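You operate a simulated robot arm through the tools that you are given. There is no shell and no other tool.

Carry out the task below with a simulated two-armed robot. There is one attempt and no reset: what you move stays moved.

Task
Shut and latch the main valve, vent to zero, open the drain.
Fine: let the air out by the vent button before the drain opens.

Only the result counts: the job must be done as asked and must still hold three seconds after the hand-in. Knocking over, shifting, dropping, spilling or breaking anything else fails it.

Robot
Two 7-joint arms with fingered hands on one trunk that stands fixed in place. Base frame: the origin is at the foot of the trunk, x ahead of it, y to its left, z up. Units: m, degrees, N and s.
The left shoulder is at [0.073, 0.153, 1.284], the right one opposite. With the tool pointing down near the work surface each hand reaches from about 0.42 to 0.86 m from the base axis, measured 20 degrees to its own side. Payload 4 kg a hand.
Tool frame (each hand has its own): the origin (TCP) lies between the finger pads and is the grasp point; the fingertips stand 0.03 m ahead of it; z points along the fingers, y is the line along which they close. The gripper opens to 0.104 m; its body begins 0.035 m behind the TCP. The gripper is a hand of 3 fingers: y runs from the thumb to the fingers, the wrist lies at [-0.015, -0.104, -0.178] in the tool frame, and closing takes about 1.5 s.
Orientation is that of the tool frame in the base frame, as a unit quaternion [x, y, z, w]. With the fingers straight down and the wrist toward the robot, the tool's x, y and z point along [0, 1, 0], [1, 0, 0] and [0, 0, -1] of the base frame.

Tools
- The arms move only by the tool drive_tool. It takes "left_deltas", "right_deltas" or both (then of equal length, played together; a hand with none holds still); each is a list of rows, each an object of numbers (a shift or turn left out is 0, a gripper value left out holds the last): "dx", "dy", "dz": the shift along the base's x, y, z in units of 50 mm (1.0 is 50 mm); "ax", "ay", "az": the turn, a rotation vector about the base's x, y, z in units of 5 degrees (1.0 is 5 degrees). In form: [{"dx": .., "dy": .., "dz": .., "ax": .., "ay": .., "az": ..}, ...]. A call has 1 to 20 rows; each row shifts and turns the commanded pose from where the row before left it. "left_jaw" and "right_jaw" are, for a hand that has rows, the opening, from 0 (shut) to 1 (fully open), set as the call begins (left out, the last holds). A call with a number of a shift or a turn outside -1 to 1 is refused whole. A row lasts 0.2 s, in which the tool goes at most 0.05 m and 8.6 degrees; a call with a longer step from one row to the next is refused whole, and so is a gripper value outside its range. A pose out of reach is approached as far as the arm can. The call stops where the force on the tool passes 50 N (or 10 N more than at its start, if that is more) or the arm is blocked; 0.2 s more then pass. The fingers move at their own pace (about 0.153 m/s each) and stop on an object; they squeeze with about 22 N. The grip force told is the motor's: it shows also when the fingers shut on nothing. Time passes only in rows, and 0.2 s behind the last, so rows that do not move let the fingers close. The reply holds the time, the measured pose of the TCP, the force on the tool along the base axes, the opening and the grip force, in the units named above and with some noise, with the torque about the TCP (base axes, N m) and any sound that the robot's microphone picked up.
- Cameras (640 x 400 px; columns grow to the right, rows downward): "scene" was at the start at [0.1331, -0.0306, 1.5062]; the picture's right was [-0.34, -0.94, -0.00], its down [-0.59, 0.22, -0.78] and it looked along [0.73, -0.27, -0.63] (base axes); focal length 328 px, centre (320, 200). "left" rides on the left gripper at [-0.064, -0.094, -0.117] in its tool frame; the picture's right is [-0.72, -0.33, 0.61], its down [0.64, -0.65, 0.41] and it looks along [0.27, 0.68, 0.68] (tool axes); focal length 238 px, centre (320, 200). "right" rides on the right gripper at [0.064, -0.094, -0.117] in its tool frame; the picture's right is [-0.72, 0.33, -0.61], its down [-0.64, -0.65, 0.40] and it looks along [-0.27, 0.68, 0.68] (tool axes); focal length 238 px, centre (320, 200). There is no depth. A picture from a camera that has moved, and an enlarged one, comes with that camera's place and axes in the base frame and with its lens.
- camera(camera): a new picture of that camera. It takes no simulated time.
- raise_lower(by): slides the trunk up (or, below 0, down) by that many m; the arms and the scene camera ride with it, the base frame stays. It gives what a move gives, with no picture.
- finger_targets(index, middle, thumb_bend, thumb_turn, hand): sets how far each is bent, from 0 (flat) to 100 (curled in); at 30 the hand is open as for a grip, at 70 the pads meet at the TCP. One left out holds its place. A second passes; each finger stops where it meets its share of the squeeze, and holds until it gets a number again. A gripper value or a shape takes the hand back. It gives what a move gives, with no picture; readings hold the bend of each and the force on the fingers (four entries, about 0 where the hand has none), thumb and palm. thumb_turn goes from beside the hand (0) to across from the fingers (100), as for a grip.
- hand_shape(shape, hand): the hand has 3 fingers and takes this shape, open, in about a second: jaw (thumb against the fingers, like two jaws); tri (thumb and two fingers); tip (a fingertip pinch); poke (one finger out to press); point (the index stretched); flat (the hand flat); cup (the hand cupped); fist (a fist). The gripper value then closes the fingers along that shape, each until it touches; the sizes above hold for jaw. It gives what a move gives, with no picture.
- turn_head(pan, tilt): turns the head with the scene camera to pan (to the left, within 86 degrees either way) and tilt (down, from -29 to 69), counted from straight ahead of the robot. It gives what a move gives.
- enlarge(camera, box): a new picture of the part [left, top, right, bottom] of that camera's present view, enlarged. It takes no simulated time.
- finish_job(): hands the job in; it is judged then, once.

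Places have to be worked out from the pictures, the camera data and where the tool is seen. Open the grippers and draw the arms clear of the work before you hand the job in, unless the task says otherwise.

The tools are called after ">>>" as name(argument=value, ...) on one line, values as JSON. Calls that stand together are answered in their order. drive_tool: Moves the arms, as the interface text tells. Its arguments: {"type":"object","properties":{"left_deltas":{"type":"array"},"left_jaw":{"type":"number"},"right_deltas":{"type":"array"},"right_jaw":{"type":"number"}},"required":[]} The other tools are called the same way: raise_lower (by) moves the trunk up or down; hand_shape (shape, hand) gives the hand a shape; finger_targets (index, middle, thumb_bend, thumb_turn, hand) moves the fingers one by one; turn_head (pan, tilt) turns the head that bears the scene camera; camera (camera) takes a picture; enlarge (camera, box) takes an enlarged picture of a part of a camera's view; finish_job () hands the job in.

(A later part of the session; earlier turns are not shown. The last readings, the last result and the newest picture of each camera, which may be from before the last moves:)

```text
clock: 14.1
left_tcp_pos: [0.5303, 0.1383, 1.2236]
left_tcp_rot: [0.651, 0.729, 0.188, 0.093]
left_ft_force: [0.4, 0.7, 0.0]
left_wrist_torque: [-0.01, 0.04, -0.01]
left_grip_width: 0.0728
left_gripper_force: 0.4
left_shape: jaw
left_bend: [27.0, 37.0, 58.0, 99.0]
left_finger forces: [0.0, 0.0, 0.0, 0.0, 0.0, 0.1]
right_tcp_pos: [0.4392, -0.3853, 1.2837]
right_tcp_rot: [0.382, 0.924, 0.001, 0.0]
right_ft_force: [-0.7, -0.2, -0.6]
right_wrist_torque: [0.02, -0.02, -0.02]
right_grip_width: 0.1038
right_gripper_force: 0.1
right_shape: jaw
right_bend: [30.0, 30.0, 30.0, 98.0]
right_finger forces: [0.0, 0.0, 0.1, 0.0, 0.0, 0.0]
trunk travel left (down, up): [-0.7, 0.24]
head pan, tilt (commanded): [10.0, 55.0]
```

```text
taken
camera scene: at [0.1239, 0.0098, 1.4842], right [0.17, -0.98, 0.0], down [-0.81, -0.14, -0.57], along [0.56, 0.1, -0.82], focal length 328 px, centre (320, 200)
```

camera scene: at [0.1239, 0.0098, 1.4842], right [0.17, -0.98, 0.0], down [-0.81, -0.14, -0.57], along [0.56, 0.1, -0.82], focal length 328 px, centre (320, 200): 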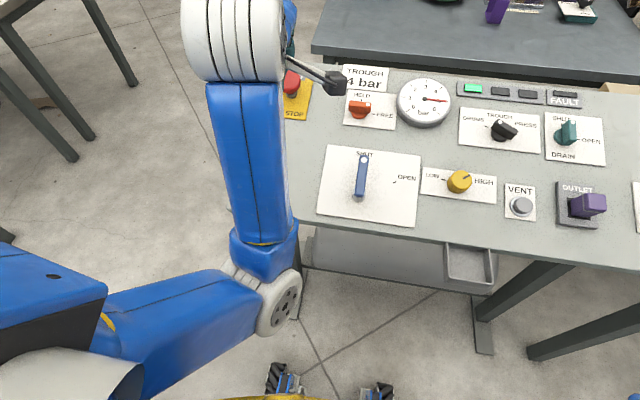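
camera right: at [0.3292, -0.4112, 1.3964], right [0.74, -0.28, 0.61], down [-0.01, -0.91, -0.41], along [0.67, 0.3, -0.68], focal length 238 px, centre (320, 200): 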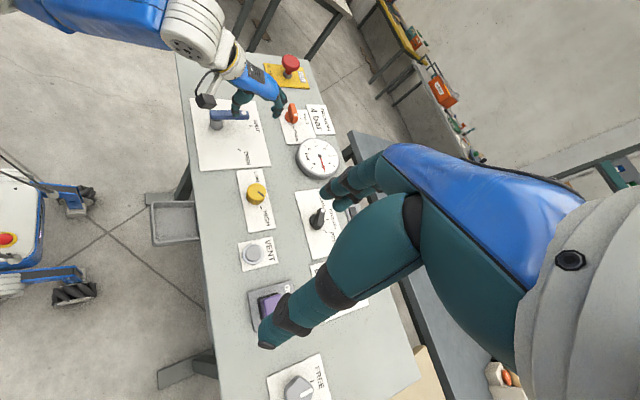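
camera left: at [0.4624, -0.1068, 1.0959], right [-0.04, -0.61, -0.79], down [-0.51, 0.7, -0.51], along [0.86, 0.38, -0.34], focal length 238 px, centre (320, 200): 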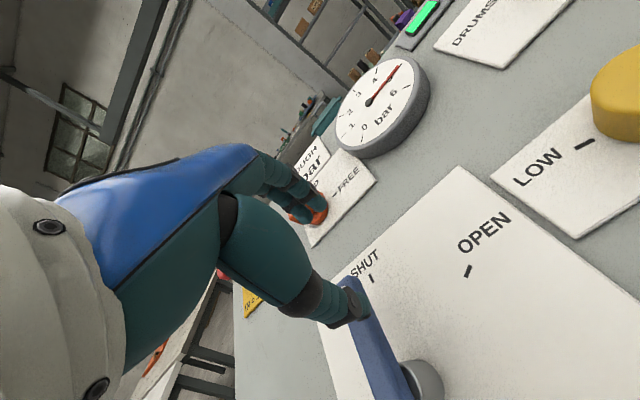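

In open space the hand tracks correctly again. I'll straighten its orientation (ax −6.4°, ay +3°, az −7.5°) and move slightly farther left and up, hoping the elbow relaxes outward.

>>> drive_tool(left_deltas=[{"dx": -0.2, "dy": 0.5, "dz": 0.5, "ax": -0.43, "ay": 0.2, "az": -0.5}, {"dx": -0.2, "dy": 0.5, "dz": 0.5, "ax": -0.43, "ay": 0.2, "az": -0.5}, {"dx": -0.2, "dy": 0.5, "dz": 0.5, "ax": -0.43, "ay": 0.2, "az": -0.5}, {"dy": 0.5}, {"dy": 0.5}, {"dz": 0}])

>>> camera(camera="scene")

```text
clock: 15.5
left_tcp_pos: [0.527, 0.2819, 1.2897]
left_tcp_rot: [0.687, 0.705, 0.129, 0.122]
left_ft_force: [0.3, -0.5, -0.2]
left_wrist_torque: [0.01, 0.0, 0.04]
left_grip_width: 0.0728
left_gripper_force: 0.0
left_shape: jaw
left_bend: [27.0, 37.0, 58.0, 99.0]
left_finger forces: [0.0, 0.0, 0.0, 0.0, 0.0, 0.0]
left hand out of reach, approached as far as the arm can: row 3
right_tcp_pos: [0.4392, -0.3847, 1.2821]
right_tcp_rot: [0.382, 0.924, 0.001, 0.0]
right_ft_force: [-0.7, -0.6, -0.4]
right_wrist_torque: [-0.03, -0.01, 0.03]
right_grip_width: 0.1036
right_gripper_force: 0.1
right_shape: jaw
right_bend: [30.0, 30.0, 30.0, 98.0]
right_finger forces: [0.0, 0.1, 0.0, 0.0, 0.1, 0.1]
trunk travel left (down, up): [-0.7, 0.24]
head pan, tilt (commanded): [10.0, 55.0]
```

```text
taken
camera scene: at [0.1241, 0.0104, 1.4842], right [0.17, -0.98, 0.0], down [-0.81, -0.14, -0.57], along [0.56, 0.1, -0.82], focal length 328 px, centre (320, 200)
```

scene: 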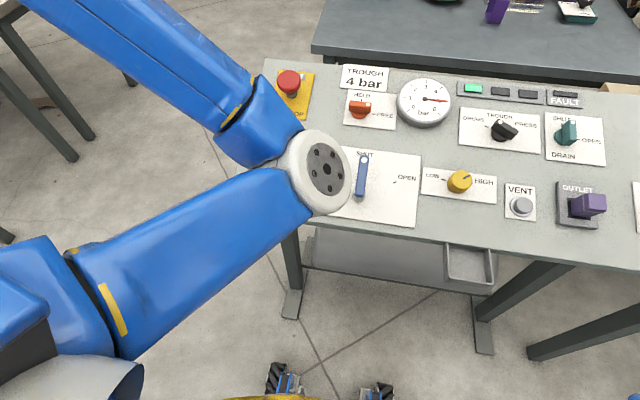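

The left elbow is now folded inward, but the orange knob needs a counter-clockwise turn, which suits the right arm better anyway. I'll park the left arm farther out to its own side and check where the elbow goes.

>>> drive_tool(left_deltas=[{"dx": -0.2, "dy": 0.6, "dz": -0.2}, {"dx": -0.2, "dy": 0.6, "dz": -0.2}, {"dx": -0.2, "dy": 0.6, "dz": -0.2}, {"dx": -0.2, "dy": 0.6, "dz": -0.2}, {"dx": -0.2, "dy": 0.4, "dz": -0.2}, {"dz": 0}])

>>> camera(camera="scene")

>>> camera(camera="left")

```text
clock: 16.9
left_tcp_pos: [0.4787, 0.4044, 1.2361]
left_tcp_rot: [0.699, 0.694, 0.116, 0.128]
left_ft_force: [-0.2, 0.2, 0.1]
left_wrist_torque: [0.0, 0.01, 0.0]
left_grip_width: 0.0728
left_gripper_force: 0.0
left_shape: jaw
left_bend: [27.0, 37.0, 58.0, 99.0]
left_finger forces: [0.0, 0.0, 0.0, 0.0, 0.1, 0.0]
right_tcp_pos: [0.4403, -0.3843, 1.2829]
right_tcp_rot: [0.382, 0.924, 0.001, 0.001]
right_ft_force: [-0.9, 0.3, 0.6]
right_wrist_torque: [-0.05, 0.06, -0.02]
right_grip_width: 0.1037
right_gripper_force: 0.0
right_shape: jaw
right_bend: [30.0, 30.0, 30.0, 98.0]
right_finger forces: [0.0, 0.0, 0.1, 0.1, 0.0, 0.1]
trunk travel left (down, up): [-0.7, 0.24]
head pan, tilt (commanded): [10.0, 55.0]
```

```text
taken
camera scene: at [0.1238, 0.0114, 1.4842], right [0.17, -0.98, 0.0], down [-0.81, -0.14, -0.57], along [0.56, 0.1, -0.82], focal length 328 px, centre (320, 200)
```

scene: 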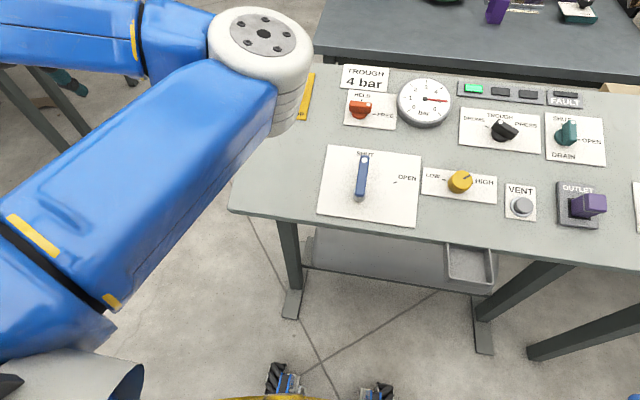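

```text
taken
camera left: at [0.3511, 0.3425, 1.3144], right [-0.11, -0.73, -0.68], down [-0.47, 0.64, -0.61], along [0.88, 0.25, -0.41], focal length 238 px, centre (320, 200)
```

left: 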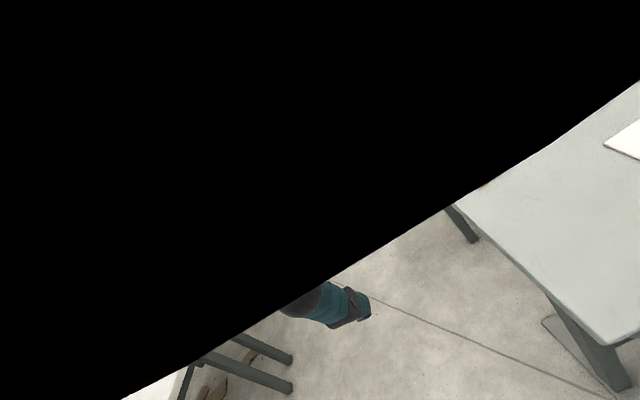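

The scene camera has a clear view of the panel again and the lever points at SHUT. I'll zoom in on the orange knob from both cameras to refine its position before sending the right hand.

>>> enlarge(camera="scene", box=[330, 60, 410, 135])

>>> enlarge(camera="right", box=[260, 80, 350, 160])

>>> enlarge(camera="scene", box=[315, 140, 425, 230])

>>> enlarge(camera="scene", box=[450, 70, 610, 230])

```text
5.33 times, centred on (370, 98) of scene
camera zoom: at [0.1238, 0.0114, 1.4842], right [0.17, -0.98, 0.0], down [-0.81, -0.14, -0.57], along [0.56, 0.1, -0.82], focal length 1747 px, centre (53, 747)
```

zoom: 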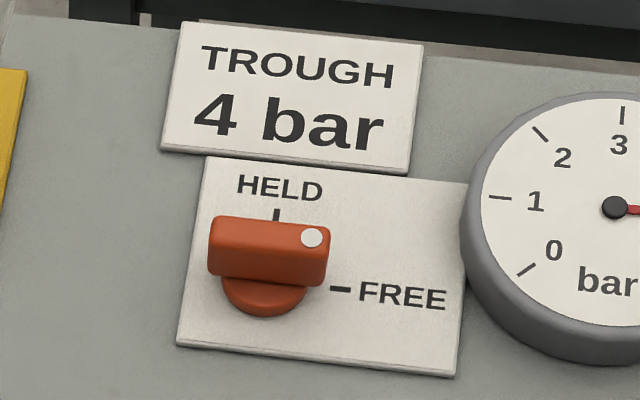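

```text
5.00 times, centred on (305, 120) of right
camera zoom: at [0.3273, -0.4063, 1.3984], right [0.74, -0.28, 0.61], down [-0.01, -0.91, -0.4], along [0.67, 0.29, -0.68], focal length 1192 px, centre (395, 600)
```

zoom: 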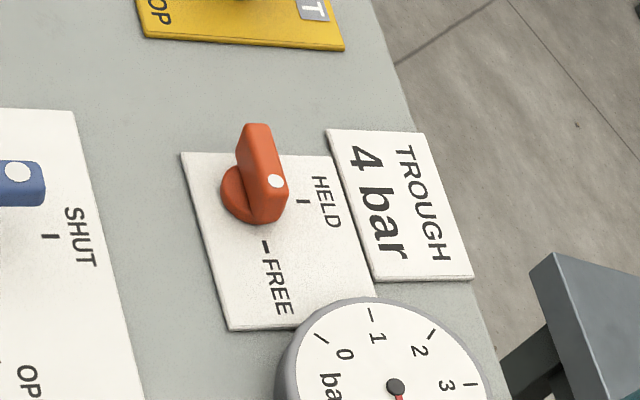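

```text
4.44 times, centred on (370, 185) of scene
camera zoom: at [0.1238, 0.0114, 1.4842], right [0.17, -0.98, 0.0], down [-0.81, -0.14, -0.57], along [0.56, 0.1, -0.82], focal length 1456 px, centre (98, 267)
```

zoom: 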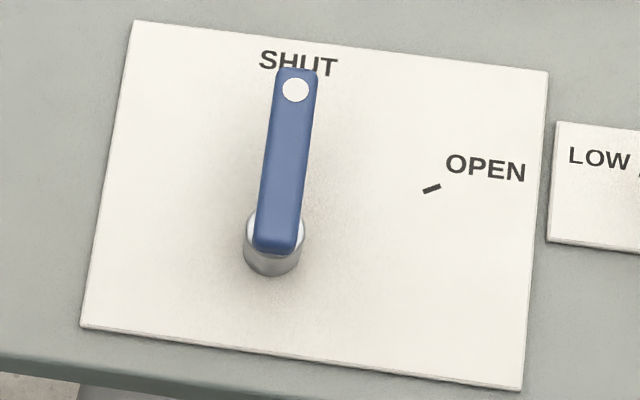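

```text
2.50 times, centred on (530, 150) of scene
camera zoom: at [0.1238, 0.0114, 1.4842], right [0.17, -0.98, 0.0], down [-0.81, -0.14, -0.57], along [0.56, 0.1, -0.82], focal length 819 px, centre (-205, 325)
```

zoom: 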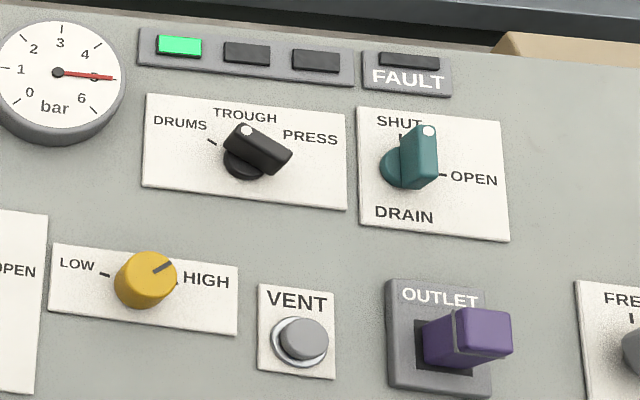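

The lever is square with the plate at SHUT. I put the orange bar's centre near (0.711,0.025), its top about 3 cm above the plate. The left elbow still sits near the centre, so I'll move that arm farther out and back to leave room for the right hand.

>>> drive_tool(left_deltas=[{"dx": -0.3, "dy": 0.6, "dz": -0.3}, {"dx": -0.3, "dy": 0.6, "dz": -0.3}, {"dx": -0.3, "dy": 0.4, "dz": -0.3}, {"dx": -0.3, "dy": 0.4, "dz": -0.3}, {"dz": 0}])

>>> camera(camera="scene")

```text
clock: 18.1
left_tcp_pos: [0.4193, 0.5044, 1.174]
left_tcp_rot: [0.699, 0.694, 0.114, 0.128]
left_ft_force: [1.0, -0.7, 0.2]
left_wrist_torque: [0.0, 0.0, 0.03]
left_grip_width: 0.0727
left_gripper_force: 0.0
left_shape: jaw
left_bend: [27.0, 37.0, 58.0, 99.0]
left_finger forces: [0.0, 0.1, 0.0, 0.0, 0.1, 0.1]
right_tcp_pos: [0.4397, -0.3847, 1.2829]
right_tcp_rot: [0.382, 0.924, 0.001, 0.001]
right_ft_force: [-0.3, 0.5, 0.7]
right_wrist_torque: [-0.02, -0.02, 0.02]
right_grip_width: 0.1036
right_gripper_force: 0.0
right_shape: jaw
right_bend: [30.0, 30.0, 30.0, 98.0]
right_finger forces: [0.0, 0.0, 0.0, 0.1, 0.0, 0.0]
trunk travel left (down, up): [-0.7, 0.24]
head pan, tilt (commanded): [10.0, 55.0]
```

```text
taken
camera scene: at [0.1238, 0.0116, 1.4842], right [0.17, -0.98, 0.0], down [-0.81, -0.14, -0.57], along [0.56, 0.1, -0.82], focal length 328 px, centre (320, 200)
```

scene: 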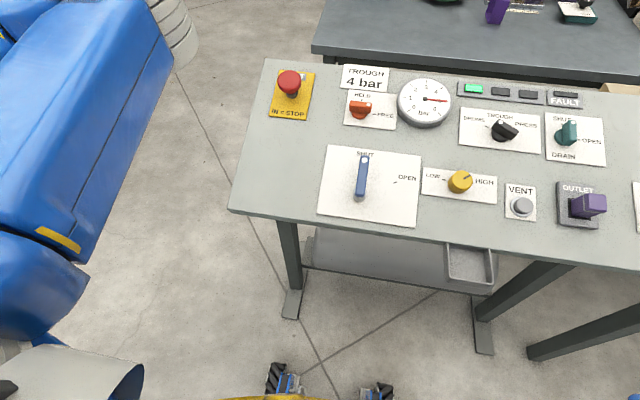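

The left arm is clear of the panel now. I'll bring the right hand across: unwind its 45° yaw, then pitch −20°, toward a hover near the orange knob with the jaw about half open.

>>> drive_tool(right_deltas=[{"dx": 0.2, "dy": 0.55, "dz": -0.1, "az": -1}, {"dx": 0.2, "dy": 0.55, "dz": -0.1, "az": -1}, {"dx": 0.2, "dy": 0.55, "dz": -0.1, "az": -1}, {"dx": 0.2, "dy": 0.55, "dz": -0.1, "az": -1}, {"dx": 0.2, "dy": 0.55, "dz": -0.1, "az": -1}, {"dx": 0.2, "dy": 0.55, "dz": -0.1, "az": -1}, {"dx": 0.2, "dy": 0.55, "dz": -0.1, "az": -1}, {"dx": 0.2, "dy": 0.55, "dz": -0.1, "az": -1}, {"dx": 0.2, "dy": 0.55, "dz": -0.1, "az": -1}, {"dx": 0.45, "dy": 0.4, "dz": -0.3, "ay": -1}, {"dx": 0.45, "dy": 0.4, "dz": -0.3, "ay": -1}, {"dx": 0.45, "dy": 0.4, "dz": -0.3, "ay": -1}, {"dx": 0.45, "dy": 0.4, "dz": -0.3, "ay": -1}, {"dz": 0}], right_jaw=0.6)

>>> camera(camera="scene")

>>> camera(camera="right")

```text
clock: 21.1
left_tcp_pos: [0.4186, 0.5077, 1.1743]
left_tcp_rot: [0.699, 0.694, 0.114, 0.128]
left_ft_force: [-0.4, -0.7, 0.5]
left_wrist_torque: [-0.01, -0.01, 0.02]
left_grip_width: 0.0727
left_gripper_force: 0.1
left_shape: jaw
left_bend: [27.0, 37.0, 58.0, 99.0]
left_finger forces: [0.1, 0.0, 0.1, 0.1, 0.0, 0.0]
right_tcp_pos: [0.6193, -0.0543, 1.1807]
right_tcp_rot: [0.696, 0.697, 0.122, 0.124]
right_ft_force: [-0.5, 0.0, 0.3]
right_wrist_torque: [0.01, 0.02, -0.01]
right_grip_width: 0.0627
right_gripper_force: 0.1
right_shape: jaw
right_bend: [29.0, 41.0, 64.0, 100.0]
right_finger forces: [0.0, 0.0, 0.0, 0.0, 0.1, 0.0]
trunk travel left (down, up): [-0.7, 0.24]
head pan, tilt (commanded): [10.0, 55.0]
```

```text
taken
camera scene: at [0.1245, 0.015, 1.4841], right [0.17, -0.98, 0.0], down [-0.81, -0.14, -0.57], along [0.56, 0.1, -0.82], focal length 328 px, centre (320, 200)
```

scene: 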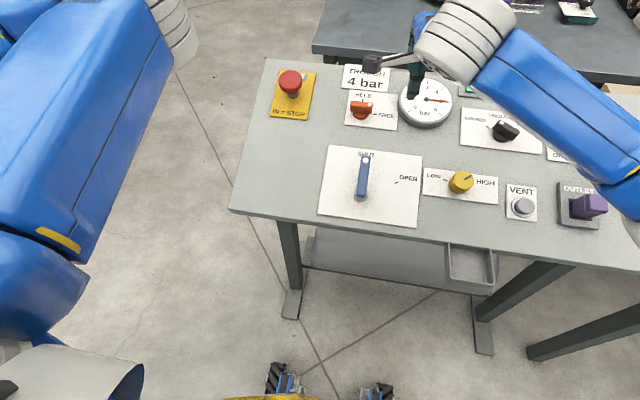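

```text
taken
camera right: at [0.4903, 0.0101, 1.2551], right [0.1, -0.72, 0.69], down [-0.47, -0.64, -0.6], along [0.88, -0.27, -0.4], focal length 238 px, centre (320, 200)
```

right: 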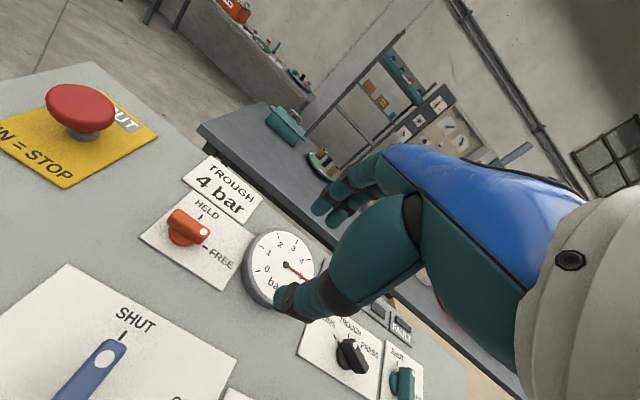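

The right hand tracked properly and is in a good posture. Next it goes to a hover about 6 cm above the grip point over the orange knob.

>>> drive_tool(right_deltas=[{"dx": 0.33, "dy": 0.4, "dz": -0.4}, {"dx": 0.33, "dy": 0.4, "dz": -0.4}, {"dx": 0.33, "dy": 0.4, "dz": -0.5}, {"dx": 0.33, "dy": 0.4, "dz": -0.5}, {"dz": -0.1}])

>>> enlarge(camera="scene", box=[310, 10, 460, 130])

>>> camera(camera="right")

>>> camera(camera="left")

```text
clock: 22.3
left_tcp_pos: [0.4204, 0.5061, 1.174]
left_tcp_rot: [0.698, 0.695, 0.115, 0.13]
left_ft_force: [-0.8, -0.1, -0.2]
left_wrist_torque: [-0.03, -0.02, -0.01]
left_grip_width: 0.0727
left_gripper_force: 0.0
left_shape: jaw
left_bend: [27.0, 37.0, 58.0, 99.0]
left_finger forces: [0.0, 0.1, 0.0, 0.0, 0.0, 0.0]
right_tcp_pos: [0.6843, 0.0251, 1.0837]
right_tcp_rot: [0.696, 0.697, 0.123, 0.124]
right_ft_force: [0.2, 0.5, 0.4]
right_wrist_torque: [-0.01, 0.01, 0.04]
right_grip_width: 0.0627
right_gripper_force: 0.1
right_shape: jaw
right_bend: [29.0, 41.0, 64.0, 100.0]
right_finger forces: [0.1, 0.0, 0.0, 0.1, 0.0, 0.1]
trunk travel left (down, up): [-0.7, 0.24]
head pan, tilt (commanded): [10.0, 55.0]
```

```text
3.33 times, centred on (385, 70) of scene
camera zoom: at [0.125, 0.015, 1.4841], right [0.17, -0.98, 0.0], down [-0.81, -0.14, -0.57], along [0.56, 0.1, -0.82], focal length 1092 px, centre (103, 633)
```

zoom: 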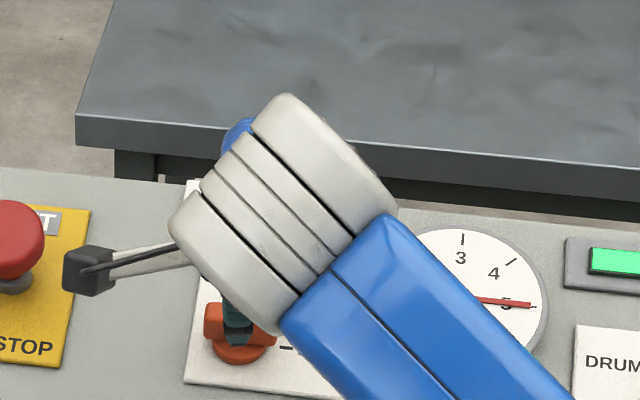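

```text
taken
camera right: at [0.5564, 0.0899, 1.159], right [0.1, -0.72, 0.69], down [-0.47, -0.64, -0.6], along [0.87, -0.27, -0.4], focal length 238 px, centre (320, 200)
```

right: 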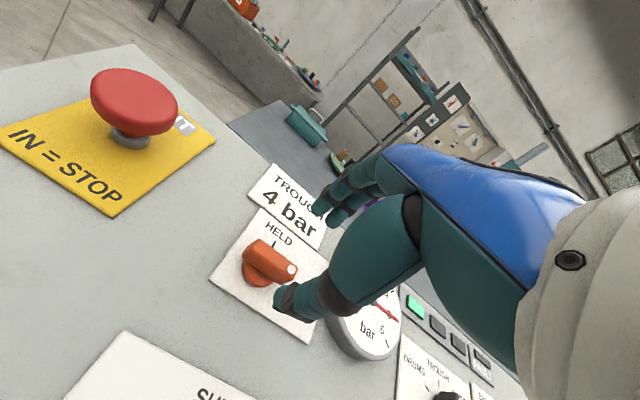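

```text
taken
camera left: at [0.2915, 0.4449, 1.2535], right [-0.11, -0.73, -0.67], down [-0.47, 0.63, -0.61], along [0.88, 0.25, -0.41], focal length 238 px, centre (320, 200)
```

left: 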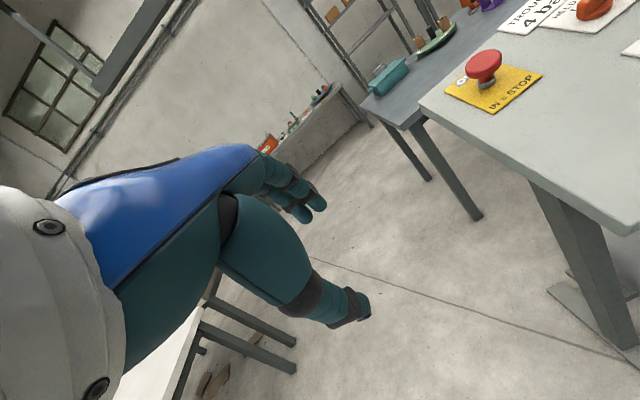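

The knob's dot is seen at about (0.713,0.009,1.015), consistent with my estimate. I'll yaw the left hand about 50° to the right so its camera gives a side view of the grip.

>>> drive_tool(left_deltas=[{"az": -1}, {"az": -1}, {"az": -1}, {"az": -1}, {"az": -1}, {"az": -1}, {"az": -1}, {"az": -1}, {"az": -1}, {"az": -1}])

>>> camera(camera="left")

```text
clock: 24.5
left_tcp_pos: [0.42, 0.5071, 1.176]
left_tcp_rot: [0.926, 0.334, 0.05, 0.166]
left_ft_force: [-0.4, -0.7, 0.1]
left_wrist_torque: [-0.02, -0.05, 0.0]
left_grip_width: 0.0729
left_gripper_force: 0.0
left_shape: jaw
left_bend: [27.0, 37.0, 58.0, 99.0]
left_finger forces: [0.0, 0.0, 0.0, 0.0, 0.0, 0.0]
right_tcp_pos: [0.684, 0.0267, 1.0842]
right_tcp_rot: [0.696, 0.697, 0.122, 0.124]
right_ft_force: [-0.5, 0.2, 0.6]
right_wrist_torque: [-0.01, -0.03, -0.01]
right_grip_width: 0.0629
right_gripper_force: 0.0
right_shape: jaw
right_bend: [29.0, 41.0, 64.0, 100.0]
right_finger forces: [0.0, 0.0, 0.1, 0.1, 0.0, 0.0]
trunk travel left (down, up): [-0.7, 0.24]
head pan, tilt (commanded): [10.0, 55.0]
```

```text
taken
camera left: at [0.2907, 0.5662, 1.2539], right [-0.63, -0.39, -0.67], down [0.18, 0.77, -0.61], along [0.76, -0.51, -0.41], focal length 238 px, centre (320, 200)
```

left: 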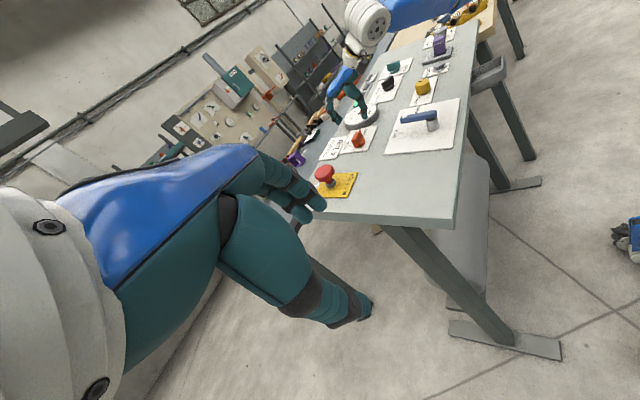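

>>> enlarge(camera="left", box=[300, 50, 430, 180])

>>> enlarge(camera="right", box=[200, 160, 380, 360])

```text
3.08 times, centred on (365, 115) of left
camera zoom: at [0.2907, 0.5662, 1.2539], right [-0.63, -0.39, -0.67], down [0.18, 0.77, -0.61], along [0.76, -0.51, -0.41], focal length 733 px, centre (182, 462)
```

zoom: 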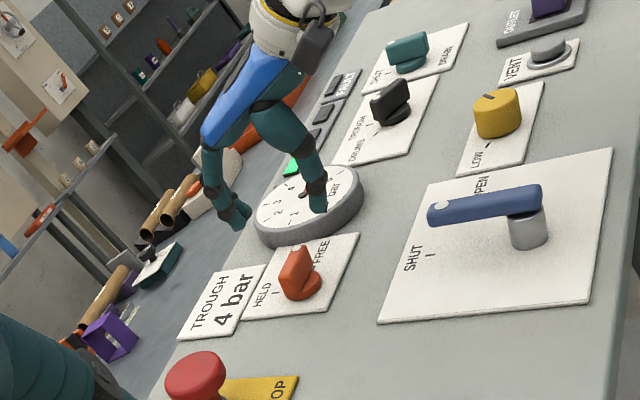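

```text
2.00 times, centred on (290, 260) of right
camera zoom: at [0.5562, 0.0904, 1.1594], right [0.1, -0.72, 0.69], down [-0.47, -0.64, -0.6], along [0.87, -0.27, -0.4], focal length 477 px, centre (380, 80)
```

zoom: 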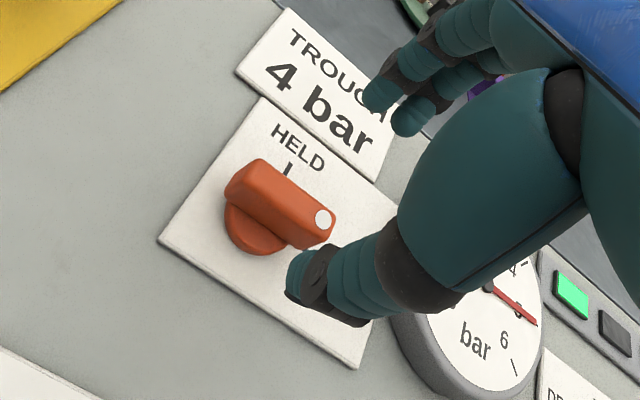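

Both views show the open fingers above the orange bar, thumb on the robot side. I'll descend halfway along the panel normal and check the straddle.

>>> drive_tool(right_deltas=[{"dx": 0.11, "dz": -0.28}, {"dx": 0.11, "dz": -0.28}, {"dx": 0.09, "dz": -0.2}, {"dz": 0}])

>>> enlarge(camera="left", box=[310, 70, 400, 170])

>>> enlarge(camera="right", box=[200, 160, 380, 360])

```text
clock: 25.5
left_tcp_pos: [0.4194, 0.5084, 1.1743]
left_tcp_rot: [0.927, 0.334, 0.049, 0.165]
left_ft_force: [-0.3, -0.7, 0.2]
left_wrist_torque: [0.02, 0.0, 0.01]
left_grip_width: 0.0727
left_gripper_force: 0.1
left_shape: jaw
left_bend: [27.0, 37.0, 58.0, 99.0]
left_finger forces: [0.0, 0.0, 0.0, 0.0, 0.0, 0.0]
right_tcp_pos: [0.7001, 0.0253, 1.0449]
right_tcp_rot: [0.697, 0.696, 0.121, 0.123]
right_ft_force: [0.1, -0.1, -0.2]
right_wrist_torque: [-0.03, -0.01, -0.04]
right_grip_width: 0.0626
right_gripper_force: 0.0
right_shape: jaw
right_bend: [29.0, 41.0, 64.0, 100.0]
right_finger forces: [0.0, 0.1, 0.0, 0.1, 0.0, 0.0]
trunk travel left (down, up): [-0.7, 0.24]
head pan, tilt (commanded): [10.0, 55.0]
```

```text
4.00 times, centred on (355, 120) of left
camera zoom: at [0.2905, 0.5656, 1.2541], right [-0.63, -0.39, -0.67], down [0.18, 0.77, -0.61], along [0.76, -0.51, -0.41], focal length 953 px, centre (180, 520)
```

zoom: 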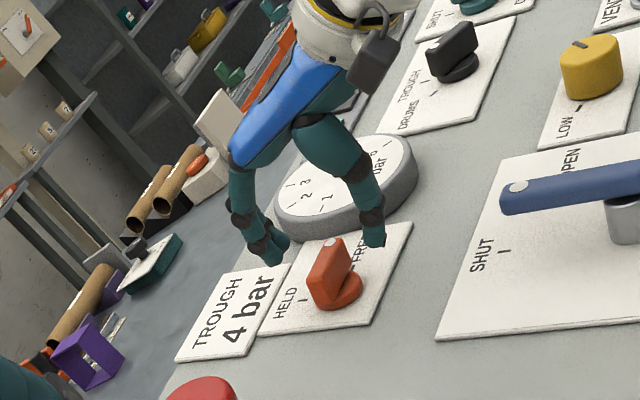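

```text
2.00 times, centred on (290, 260) of right
camera zoom: at [0.5716, 0.0898, 1.1212], right [0.1, -0.72, 0.69], down [-0.47, -0.64, -0.6], along [0.87, -0.27, -0.4], focal length 477 px, centre (380, 80)
```

zoom: 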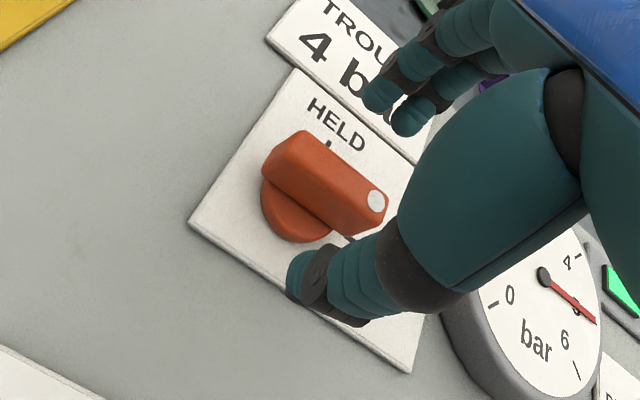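

The bar is centred between thumb and fingers, with the bar's top roughly 3–4 cm ahead of the TCP. I'll descend another 18 mm along the normal.

>>> drive_tool(right_deltas=[{"dx": 0.06, "dz": -0.17}, {"dx": 0.06, "dz": -0.17}, {"dz": 0}])

>>> enlarge(camera="left", box=[310, 70, 400, 170])

>>> enlarge(camera="right", box=[200, 160, 380, 360])

```text
clock: 26.3
left_tcp_pos: [0.4198, 0.5071, 1.1748]
left_tcp_rot: [0.927, 0.334, 0.049, 0.165]
left_ft_force: [-0.1, 0.6, -0.4]
left_wrist_torque: [-0.03, 0.0, -0.02]
left_grip_width: 0.0726
left_gripper_force: 0.1
left_shape: jaw
left_bend: [27.0, 37.0, 58.0, 99.0]
left_finger forces: [0.0, 0.0, 0.0, 0.1, 0.0, 0.0]
right_tcp_pos: [0.7054, 0.0254, 1.0279]
right_tcp_rot: [0.696, 0.697, 0.122, 0.124]
right_ft_force: [0.3, 0.9, 0.3]
right_wrist_torque: [0.01, 0.02, 0.01]
right_grip_width: 0.0627
right_gripper_force: 0.0
right_shape: jaw
right_bend: [29.0, 41.0, 64.0, 100.0]
right_finger forces: [0.0, 0.1, 0.1, 0.0, 0.0, 0.0]
trunk travel left (down, up): [-0.7, 0.24]
head pan, tilt (commanded): [10.0, 55.0]
```

```text
4.00 times, centred on (355, 120) of left
camera zoom: at [0.2904, 0.5657, 1.254], right [-0.63, -0.39, -0.67], down [0.18, 0.77, -0.61], along [0.76, -0.51, -0.41], focal length 953 px, centre (180, 520)
```

zoom: 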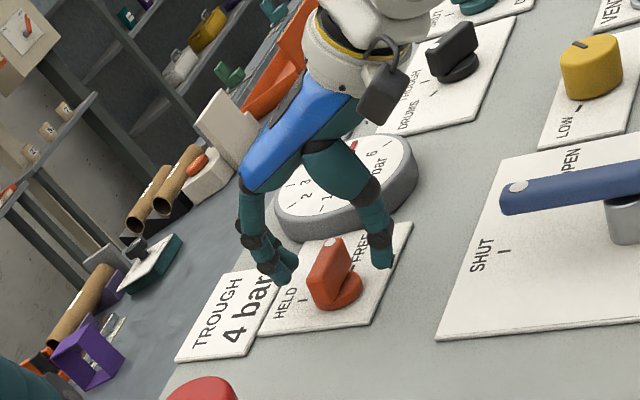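

```text
2.00 times, centred on (290, 260) of right
camera zoom: at [0.5777, 0.0899, 1.1041], right [0.1, -0.72, 0.69], down [-0.48, -0.64, -0.6], along [0.87, -0.27, -0.4], focal length 477 px, centre (380, 80)
```

zoom: 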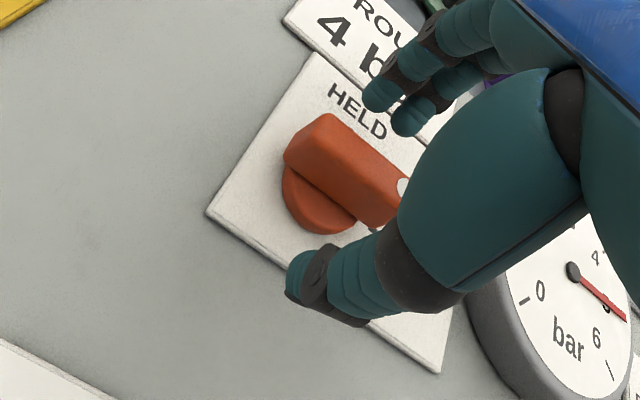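

The fingers straddle the bar with a slight offset. I'll shift 4 mm to the left (+y), go 6 mm deeper, then close the jaw on the bar.

>>> drive_tool(right_deltas=[{"dx": 0.04, "dy": 0.09, "dz": -0.11}, {"dz": 0}])

>>> drive_tool(right_deltas=[{"dz": 0}, {"dz": 0}, {"dz": 0}, {"dz": 0}, {"dz": 0}, {"dz": 0}], right_jaw=0)

>>> enlarge(camera="left", box=[310, 70, 400, 170])

>>> enlarge(camera="right", box=[200, 160, 380, 360])

```text
clock: 26.9
left_tcp_pos: [0.4203, 0.5074, 1.175]
left_tcp_rot: [0.926, 0.334, 0.049, 0.166]
left_ft_force: [-1.2, -0.3, -0.1]
left_wrist_torque: [0.0, -0.02, -0.01]
left_grip_width: 0.073
left_gripper_force: 0.2
left_shape: jaw
left_bend: [27.0, 37.0, 58.0, 99.0]
left_finger forces: [0.0, 0.0, 0.0, 0.1, 0.0, 0.1]
right_tcp_pos: [0.7087, 0.0302, 1.023]
right_tcp_rot: [0.696, 0.697, 0.121, 0.123]
right_ft_force: [0.1, -1.0, -0.5]
right_wrist_torque: [0.01, 0.0, -0.01]
right_grip_width: 0.0632
right_gripper_force: 0.0
right_shape: jaw
right_bend: [29.0, 41.0, 64.0, 100.0]
right_finger forces: [0.1, 0.0, 0.0, 0.1, 0.0, 0.1]
trunk travel left (down, up): [-0.7, 0.24]
head pan, tilt (commanded): [10.0, 55.0]
```

```text
clock: 28.3
left_tcp_pos: [0.4193, 0.508, 1.1744]
left_tcp_rot: [0.927, 0.335, 0.049, 0.165]
left_ft_force: [-0.2, -0.7, -0.6]
left_wrist_torque: [0.0, -0.04, 0.0]
left_grip_width: 0.0727
left_gripper_force: 0.0
left_shape: jaw
left_bend: [27.0, 37.0, 58.0, 99.0]
left_finger forces: [0.0, 0.0, 0.1, 0.0, 0.0, 0.0]
right_tcp_pos: [0.7084, 0.0299, 1.0227]
right_tcp_rot: [0.696, 0.697, 0.122, 0.123]
right_ft_force: [0.8, -0.8, -1.4]
right_wrist_torque: [-0.02, -0.02, 0.03]
right_grip_width: 0.0104
right_gripper_force: 21.3
right_shape: jaw
right_bend: [73.0, 60.0, 71.0, 100.0]
right_finger forces: [12.9, 6.9, 0.0, 0.0, 19.7, 0.0]
trunk travel left (down, up): [-0.7, 0.24]
head pan, tilt (commanded): [10.0, 55.0]
```

```text
4.00 times, centred on (355, 120) of left
camera zoom: at [0.2907, 0.5657, 1.254], right [-0.63, -0.39, -0.67], down [0.18, 0.77, -0.61], along [0.76, -0.51, -0.41], focal length 953 px, centre (180, 520)
```

zoom: 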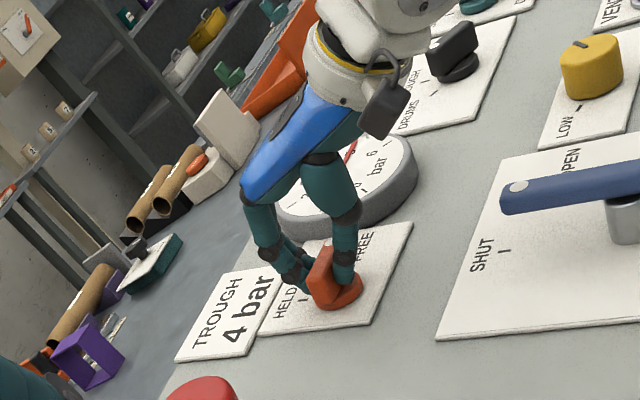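

```text
2.00 times, centred on (290, 260) of right
camera zoom: at [0.5798, 0.0946, 1.0985], right [0.1, -0.72, 0.69], down [-0.48, -0.64, -0.6], along [0.87, -0.27, -0.4], focal length 477 px, centre (380, 80)
```

zoom: 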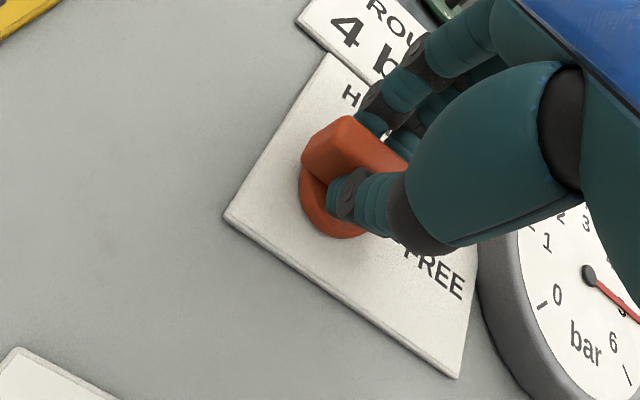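

The bar is gripped firmly (10 mm wide, fingers and thumb loaded). Now I'll turn it 30° counter-clockwise about the panel normal toward HELD and check the forces.

>>> drive_tool(right_deltas=[{"ax": -0.342, "az": 0.94}, {"ax": -0.342, "az": 0.94}, {"ax": -0.342, "az": 0.94}, {"ax": -0.342, "az": 0.94}, {"ax": -0.342, "az": 0.94}, {"ax": -0.342, "az": 0.94}])

>>> enlarge(camera="left", box=[310, 70, 400, 170])

>>> enlarge(camera="right", box=[200, 160, 380, 360])

```text
clock: 29.7
left_tcp_pos: [0.42, 0.5059, 1.1752]
left_tcp_rot: [0.926, 0.334, 0.05, 0.165]
left_ft_force: [-0.2, -0.2, 0.3]
left_wrist_torque: [-0.02, 0.0, 0.04]
left_grip_width: 0.0727
left_gripper_force: 0.1
left_shape: jaw
left_bend: [27.0, 37.0, 58.0, 99.0]
left_finger forces: [0.0, 0.0, 0.0, 0.0, 0.0, 0.0]
right_tcp_pos: [0.708, 0.0287, 1.0227]
right_tcp_rot: [0.491, 0.854, 0.086, 0.151]
right_ft_force: [-6.1, -6.0, -3.0]
right_wrist_torque: [-0.08, 0.18, -0.08]
right_grip_width: 0.0103
right_gripper_force: 22.2
right_shape: jaw
right_bend: [73.0, 61.0, 71.0, 100.0]
right_finger forces: [12.1, 5.0, 0.0, 0.0, 25.3, 0.1]
trunk travel left (down, up): [-0.7, 0.24]
head pan, tilt (commanded): [10.0, 55.0]
```

```text
4.00 times, centred on (355, 120) of left
camera zoom: at [0.2902, 0.5639, 1.2549], right [-0.63, -0.39, -0.67], down [0.18, 0.77, -0.61], along [0.76, -0.51, -0.41], focal length 953 px, centre (180, 520)
```

zoom: 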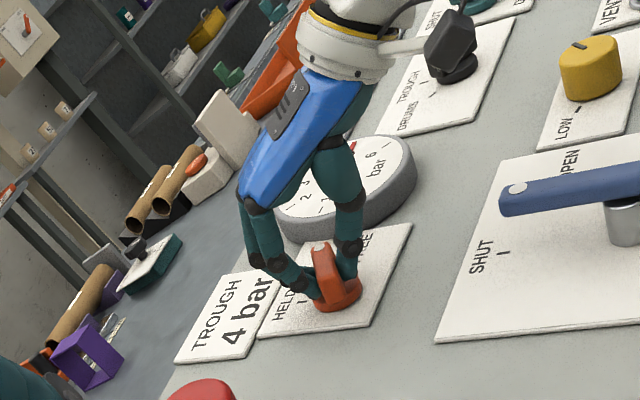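

```text
2.00 times, centred on (290, 260) of right
camera zoom: at [0.5612, 0.0368, 1.0921], right [0.39, -0.46, 0.8], down [-0.09, -0.88, -0.46], along [0.91, 0.11, -0.39], focal length 477 px, centre (380, 80)
```

zoom: 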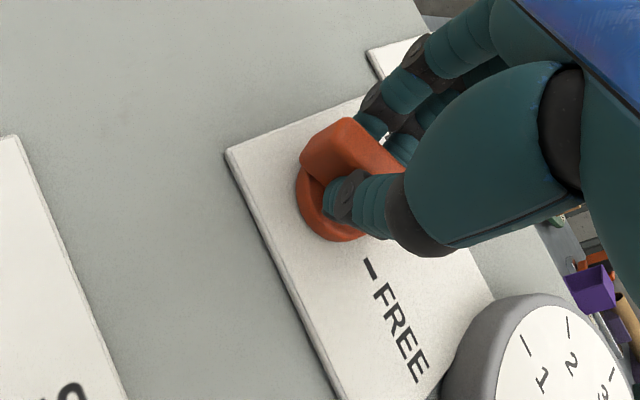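

The knob is turning with the hand (30° done, small side forces). I'll continue another 30°, easing slightly toward −x/−y.

>>> drive_tool(right_deltas=[{"dx": -0.01, "dy": -0.01, "ax": -0.342, "az": 0.94}, {"dx": -0.01, "dy": -0.01, "ax": -0.342, "az": 0.94}, {"dx": -0.01, "dy": -0.01, "ax": -0.342, "az": 0.94}, {"dx": -0.01, "dy": -0.01, "ax": -0.342, "az": 0.94}, {"dx": -0.01, "dy": -0.01, "ax": -0.342, "az": 0.94}, {"dx": -0.01, "dy": -0.01, "ax": -0.342, "az": 0.94}])

>>> enlarge(camera="left", box=[310, 70, 400, 170])

>>> camera(camera="scene")

```text
clock: 31.1
left_tcp_pos: [0.4201, 0.506, 1.1756]
left_tcp_rot: [0.926, 0.335, 0.049, 0.165]
left_ft_force: [-0.3, 0.2, -0.3]
left_wrist_torque: [0.0, 0.01, 0.02]
left_grip_width: 0.0726
left_gripper_force: 0.2
left_shape: jaw
left_bend: [27.0, 37.0, 58.0, 99.0]
left_finger forces: [0.0, 0.1, 0.0, 0.0, 0.1, 0.1]
right_tcp_pos: [0.7059, 0.026, 1.021]
right_tcp_rot: [0.254, 0.951, 0.046, 0.169]
right_ft_force: [2.3, -5.6, -2.2]
right_wrist_torque: [-0.04, -0.01, -0.09]
right_grip_width: 0.0099
right_gripper_force: 22.0
right_shape: jaw
right_bend: [73.0, 61.0, 71.0, 100.0]
right_finger forces: [13.1, 6.1, 0.0, 0.0, 23.0, 0.1]
trunk travel left (down, up): [-0.7, 0.24]
head pan, tilt (commanded): [10.0, 55.0]
```

```text
4.00 times, centred on (355, 120) of left
camera zoom: at [0.2915, 0.5641, 1.2546], right [-0.63, -0.39, -0.67], down [0.18, 0.77, -0.61], along [0.76, -0.51, -0.41], focal length 953 px, centre (180, 520)
```

zoom: 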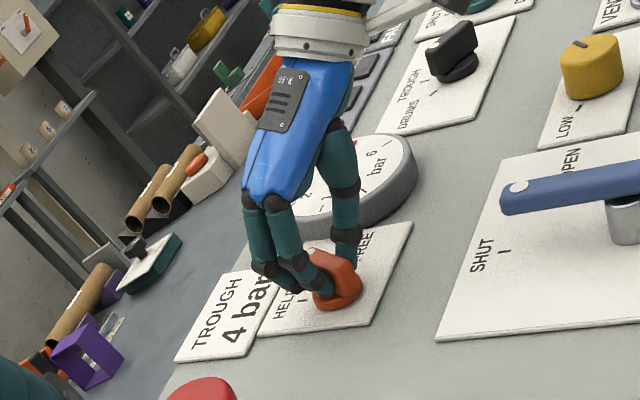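

```text
taken
camera scene: at [0.1263, 0.0129, 1.484], right [0.17, -0.98, 0.0], down [-0.81, -0.14, -0.57], along [0.56, 0.1, -0.82], focal length 328 px, centre (320, 200)
```

scene: 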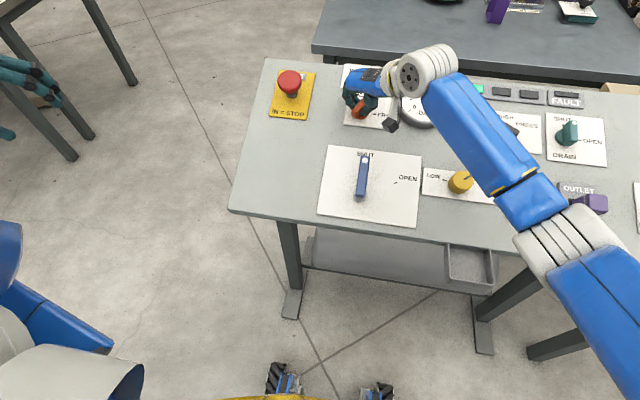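

60° done with low forces. I'll turn the remaining 30° to HELD.

>>> drive_tool(right_deltas=[{"dy": -0.02, "ax": -0.342, "az": 0.94}, {"dy": -0.02, "ax": -0.342, "az": 0.94}, {"dy": -0.01, "ax": -0.342, "az": 0.94}, {"dy": -0.01, "ax": -0.342, "az": 0.94}, {"ax": -0.342, "az": 0.94}, {"ax": -0.342, "az": 0.94}])

>>> enlarge(camera="left", box=[310, 70, 400, 170])

>>> enlarge(camera="scene", box=[320, 40, 460, 140])

```text
clock: 32.5
left_tcp_pos: [0.4209, 0.5053, 1.1739]
left_tcp_rot: [0.927, 0.334, 0.049, 0.165]
left_ft_force: [-0.2, 0.5, -0.1]
left_wrist_torque: [0.0, 0.01, -0.04]
left_grip_width: 0.0732
left_gripper_force: 0.0
left_shape: jaw
left_bend: [27.0, 37.0, 58.0, 99.0]
left_finger forces: [0.0, 0.1, 0.0, 0.1, 0.0, 0.0]
right_tcp_pos: [0.7055, 0.0228, 1.0227]
right_tcp_rot: [-0.001, 0.985, 0.0, 0.174]
right_ft_force: [3.7, -5.4, -0.2]
right_wrist_torque: [-0.1, -0.04, -0.07]
right_grip_width: 0.0101
right_gripper_force: 21.9
right_shape: jaw
right_bend: [73.0, 61.0, 71.0, 100.0]
right_finger forces: [12.5, 6.1, 0.1, 0.1, 23.9, 0.0]
trunk travel left (down, up): [-0.7, 0.24]
head pan, tilt (commanded): [10.0, 55.0]
```

```text
4.00 times, centred on (355, 120) of left
camera zoom: at [0.2915, 0.5643, 1.2544], right [-0.63, -0.39, -0.67], down [0.18, 0.77, -0.61], along [0.76, -0.51, -0.41], focal length 953 px, centre (180, 520)
```

zoom: 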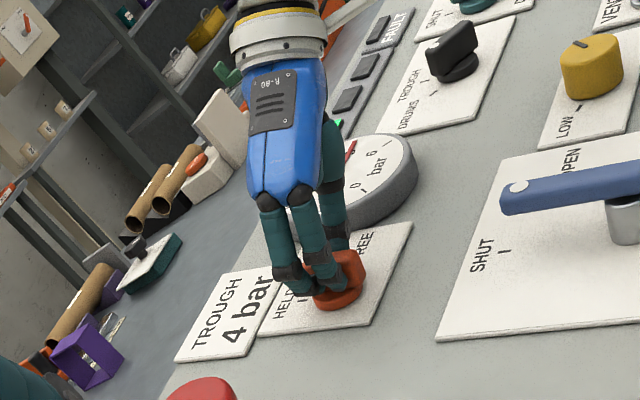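

```text
4.00 times, centred on (390, 90) of scene
camera zoom: at [0.1264, 0.0131, 1.484], right [0.17, -0.98, 0.0], down [-0.81, -0.14, -0.57], along [0.56, 0.1, -0.82], focal length 1310 px, centre (40, 640)
```

zoom: 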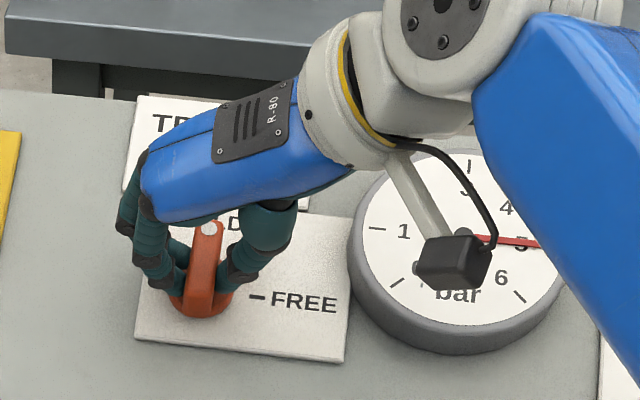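

The bar's dot now points up at HELD after exactly 90°. I'll nudge 2–3° more to feel for the stop.

>>> drive_tool(right_deltas=[{"dy": -0.03, "ax": -0.17, "az": 0.47}, {"ax": 0}])

>>> enlarge(camera="scene", box=[320, 40, 460, 140])

```text
clock: 33.1
left_tcp_pos: [0.4201, 0.5062, 1.1736]
left_tcp_rot: [0.927, 0.334, 0.05, 0.165]
left_ft_force: [-0.2, 0.1, 1.1]
left_wrist_torque: [0.01, -0.02, 0.01]
left_grip_width: 0.0729
left_gripper_force: 0.1
left_shape: jaw
left_bend: [27.0, 37.0, 58.0, 99.0]
left_finger forces: [0.0, 0.0, 0.0, 0.0, 0.0, 0.0]
right_tcp_pos: [0.707, 0.0218, 1.0225]
right_tcp_rot: [-0.023, 0.985, -0.003, 0.174]
right_ft_force: [4.8, -2.5, 0.6]
right_wrist_torque: [-0.03, -0.07, -0.08]
right_grip_width: 0.0104
right_gripper_force: 22.0
right_shape: jaw
right_bend: [73.0, 61.0, 71.0, 100.0]
right_finger forces: [14.1, 5.8, 0.0, 0.1, 23.0, 0.0]
trunk travel left (down, up): [-0.7, 0.24]
head pan, tilt (commanded): [10.0, 55.0]
```

```text
4.00 times, centred on (390, 90) of scene
camera zoom: at [0.1267, 0.0141, 1.4839], right [0.17, -0.98, 0.0], down [-0.81, -0.14, -0.57], along [0.56, 0.1, -0.82], focal length 1310 px, centre (40, 640)
```

zoom: 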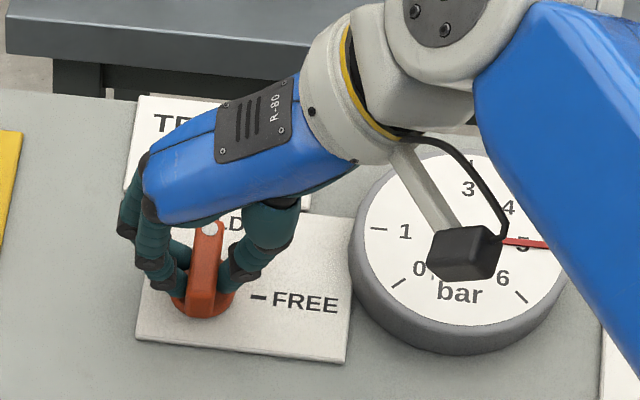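

The knob sits at HELD. I'll open the fingers, lift straight off along the panel normal, and look at the result.

>>> drive_tool(right_deltas=[{"dx": 0}, {"dx": 0}, {"dx": 0}, {"dx": 0}, {"dx": -0.14, "dz": 0.38}, {"dx": -0.14, "dz": 0.38}, {"dx": -0.14, "dz": 0.38}, {"dx": -0.14, "dz": 0.38}, {"dx": 0}], right_jaw=0.6)

>>> enlarge(camera="left", box=[310, 70, 440, 190])

>>> enlarge(camera="scene", box=[310, 50, 470, 230])

>>> camera(camera="right")

```text
clock: 35.1
left_tcp_pos: [0.4196, 0.5074, 1.175]
left_tcp_rot: [0.926, 0.334, 0.05, 0.166]
left_ft_force: [1.0, 0.6, 0.5]
left_wrist_torque: [0.02, 0.0, -0.01]
left_grip_width: 0.0725
left_gripper_force: 0.1
left_shape: jaw
left_bend: [27.0, 37.0, 58.0, 99.0]
left_finger forces: [0.0, 0.0, 0.1, 0.0, 0.0, 0.0]
right_tcp_pos: [0.6773, 0.0213, 1.1]
right_tcp_rot: [-0.022, 0.985, -0.004, 0.173]
right_ft_force: [0.7, 0.6, -0.1]
right_wrist_torque: [0.0, 0.01, 0.01]
right_grip_width: 0.0619
right_gripper_force: 0.2
right_shape: jaw
right_bend: [29.0, 41.0, 65.0, 100.0]
right_finger forces: [0.0, 0.1, 0.0, 0.0, 0.1, 0.0]
trunk travel left (down, up): [-0.7, 0.24]
head pan, tilt (commanded): [10.0, 55.0]
```

```text
3.33 times, centred on (375, 130) of left
camera zoom: at [0.2906, 0.5657, 1.254], right [-0.63, -0.39, -0.67], down [0.18, 0.77, -0.61], along [0.76, -0.51, -0.41], focal length 794 px, centre (137, 433)
```

zoom: 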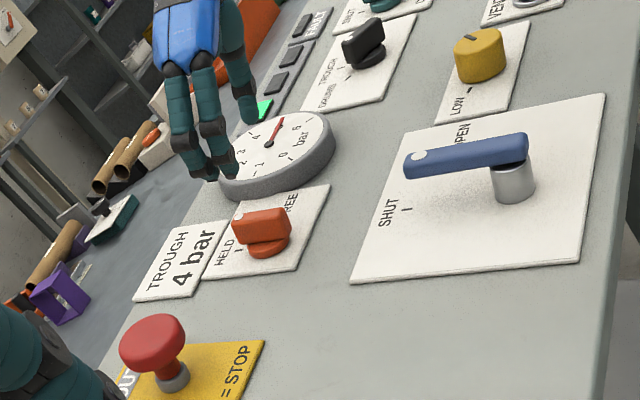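

```text
2.22 times, centred on (390, 140) of scene
camera zoom: at [0.1249, 0.0155, 1.4841], right [0.17, -0.98, 0.0], down [-0.81, -0.14, -0.57], along [0.56, 0.1, -0.82], focal length 728 px, centre (164, 333)
```

zoom: 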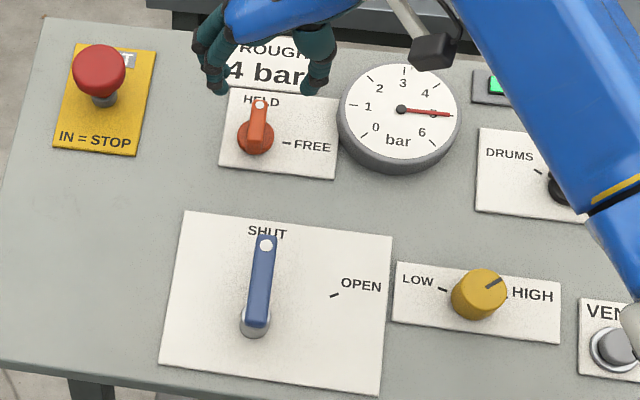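

```text
taken
camera right: at [0.5813, -0.0743, 1.1873], right [0.45, 0.36, 0.82], down [0.77, -0.62, -0.15], along [0.46, 0.7, -0.56], focal length 238 px, centre (320, 200)
```

right: 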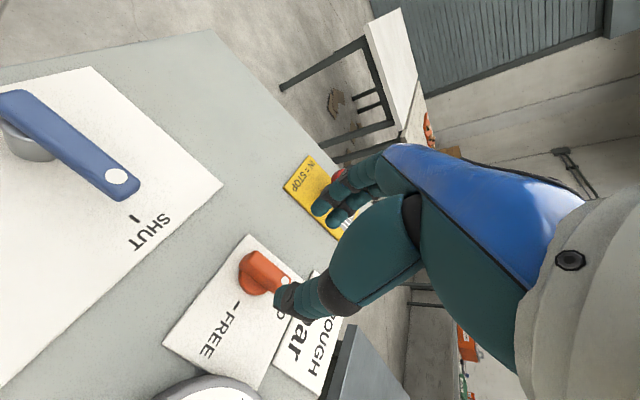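

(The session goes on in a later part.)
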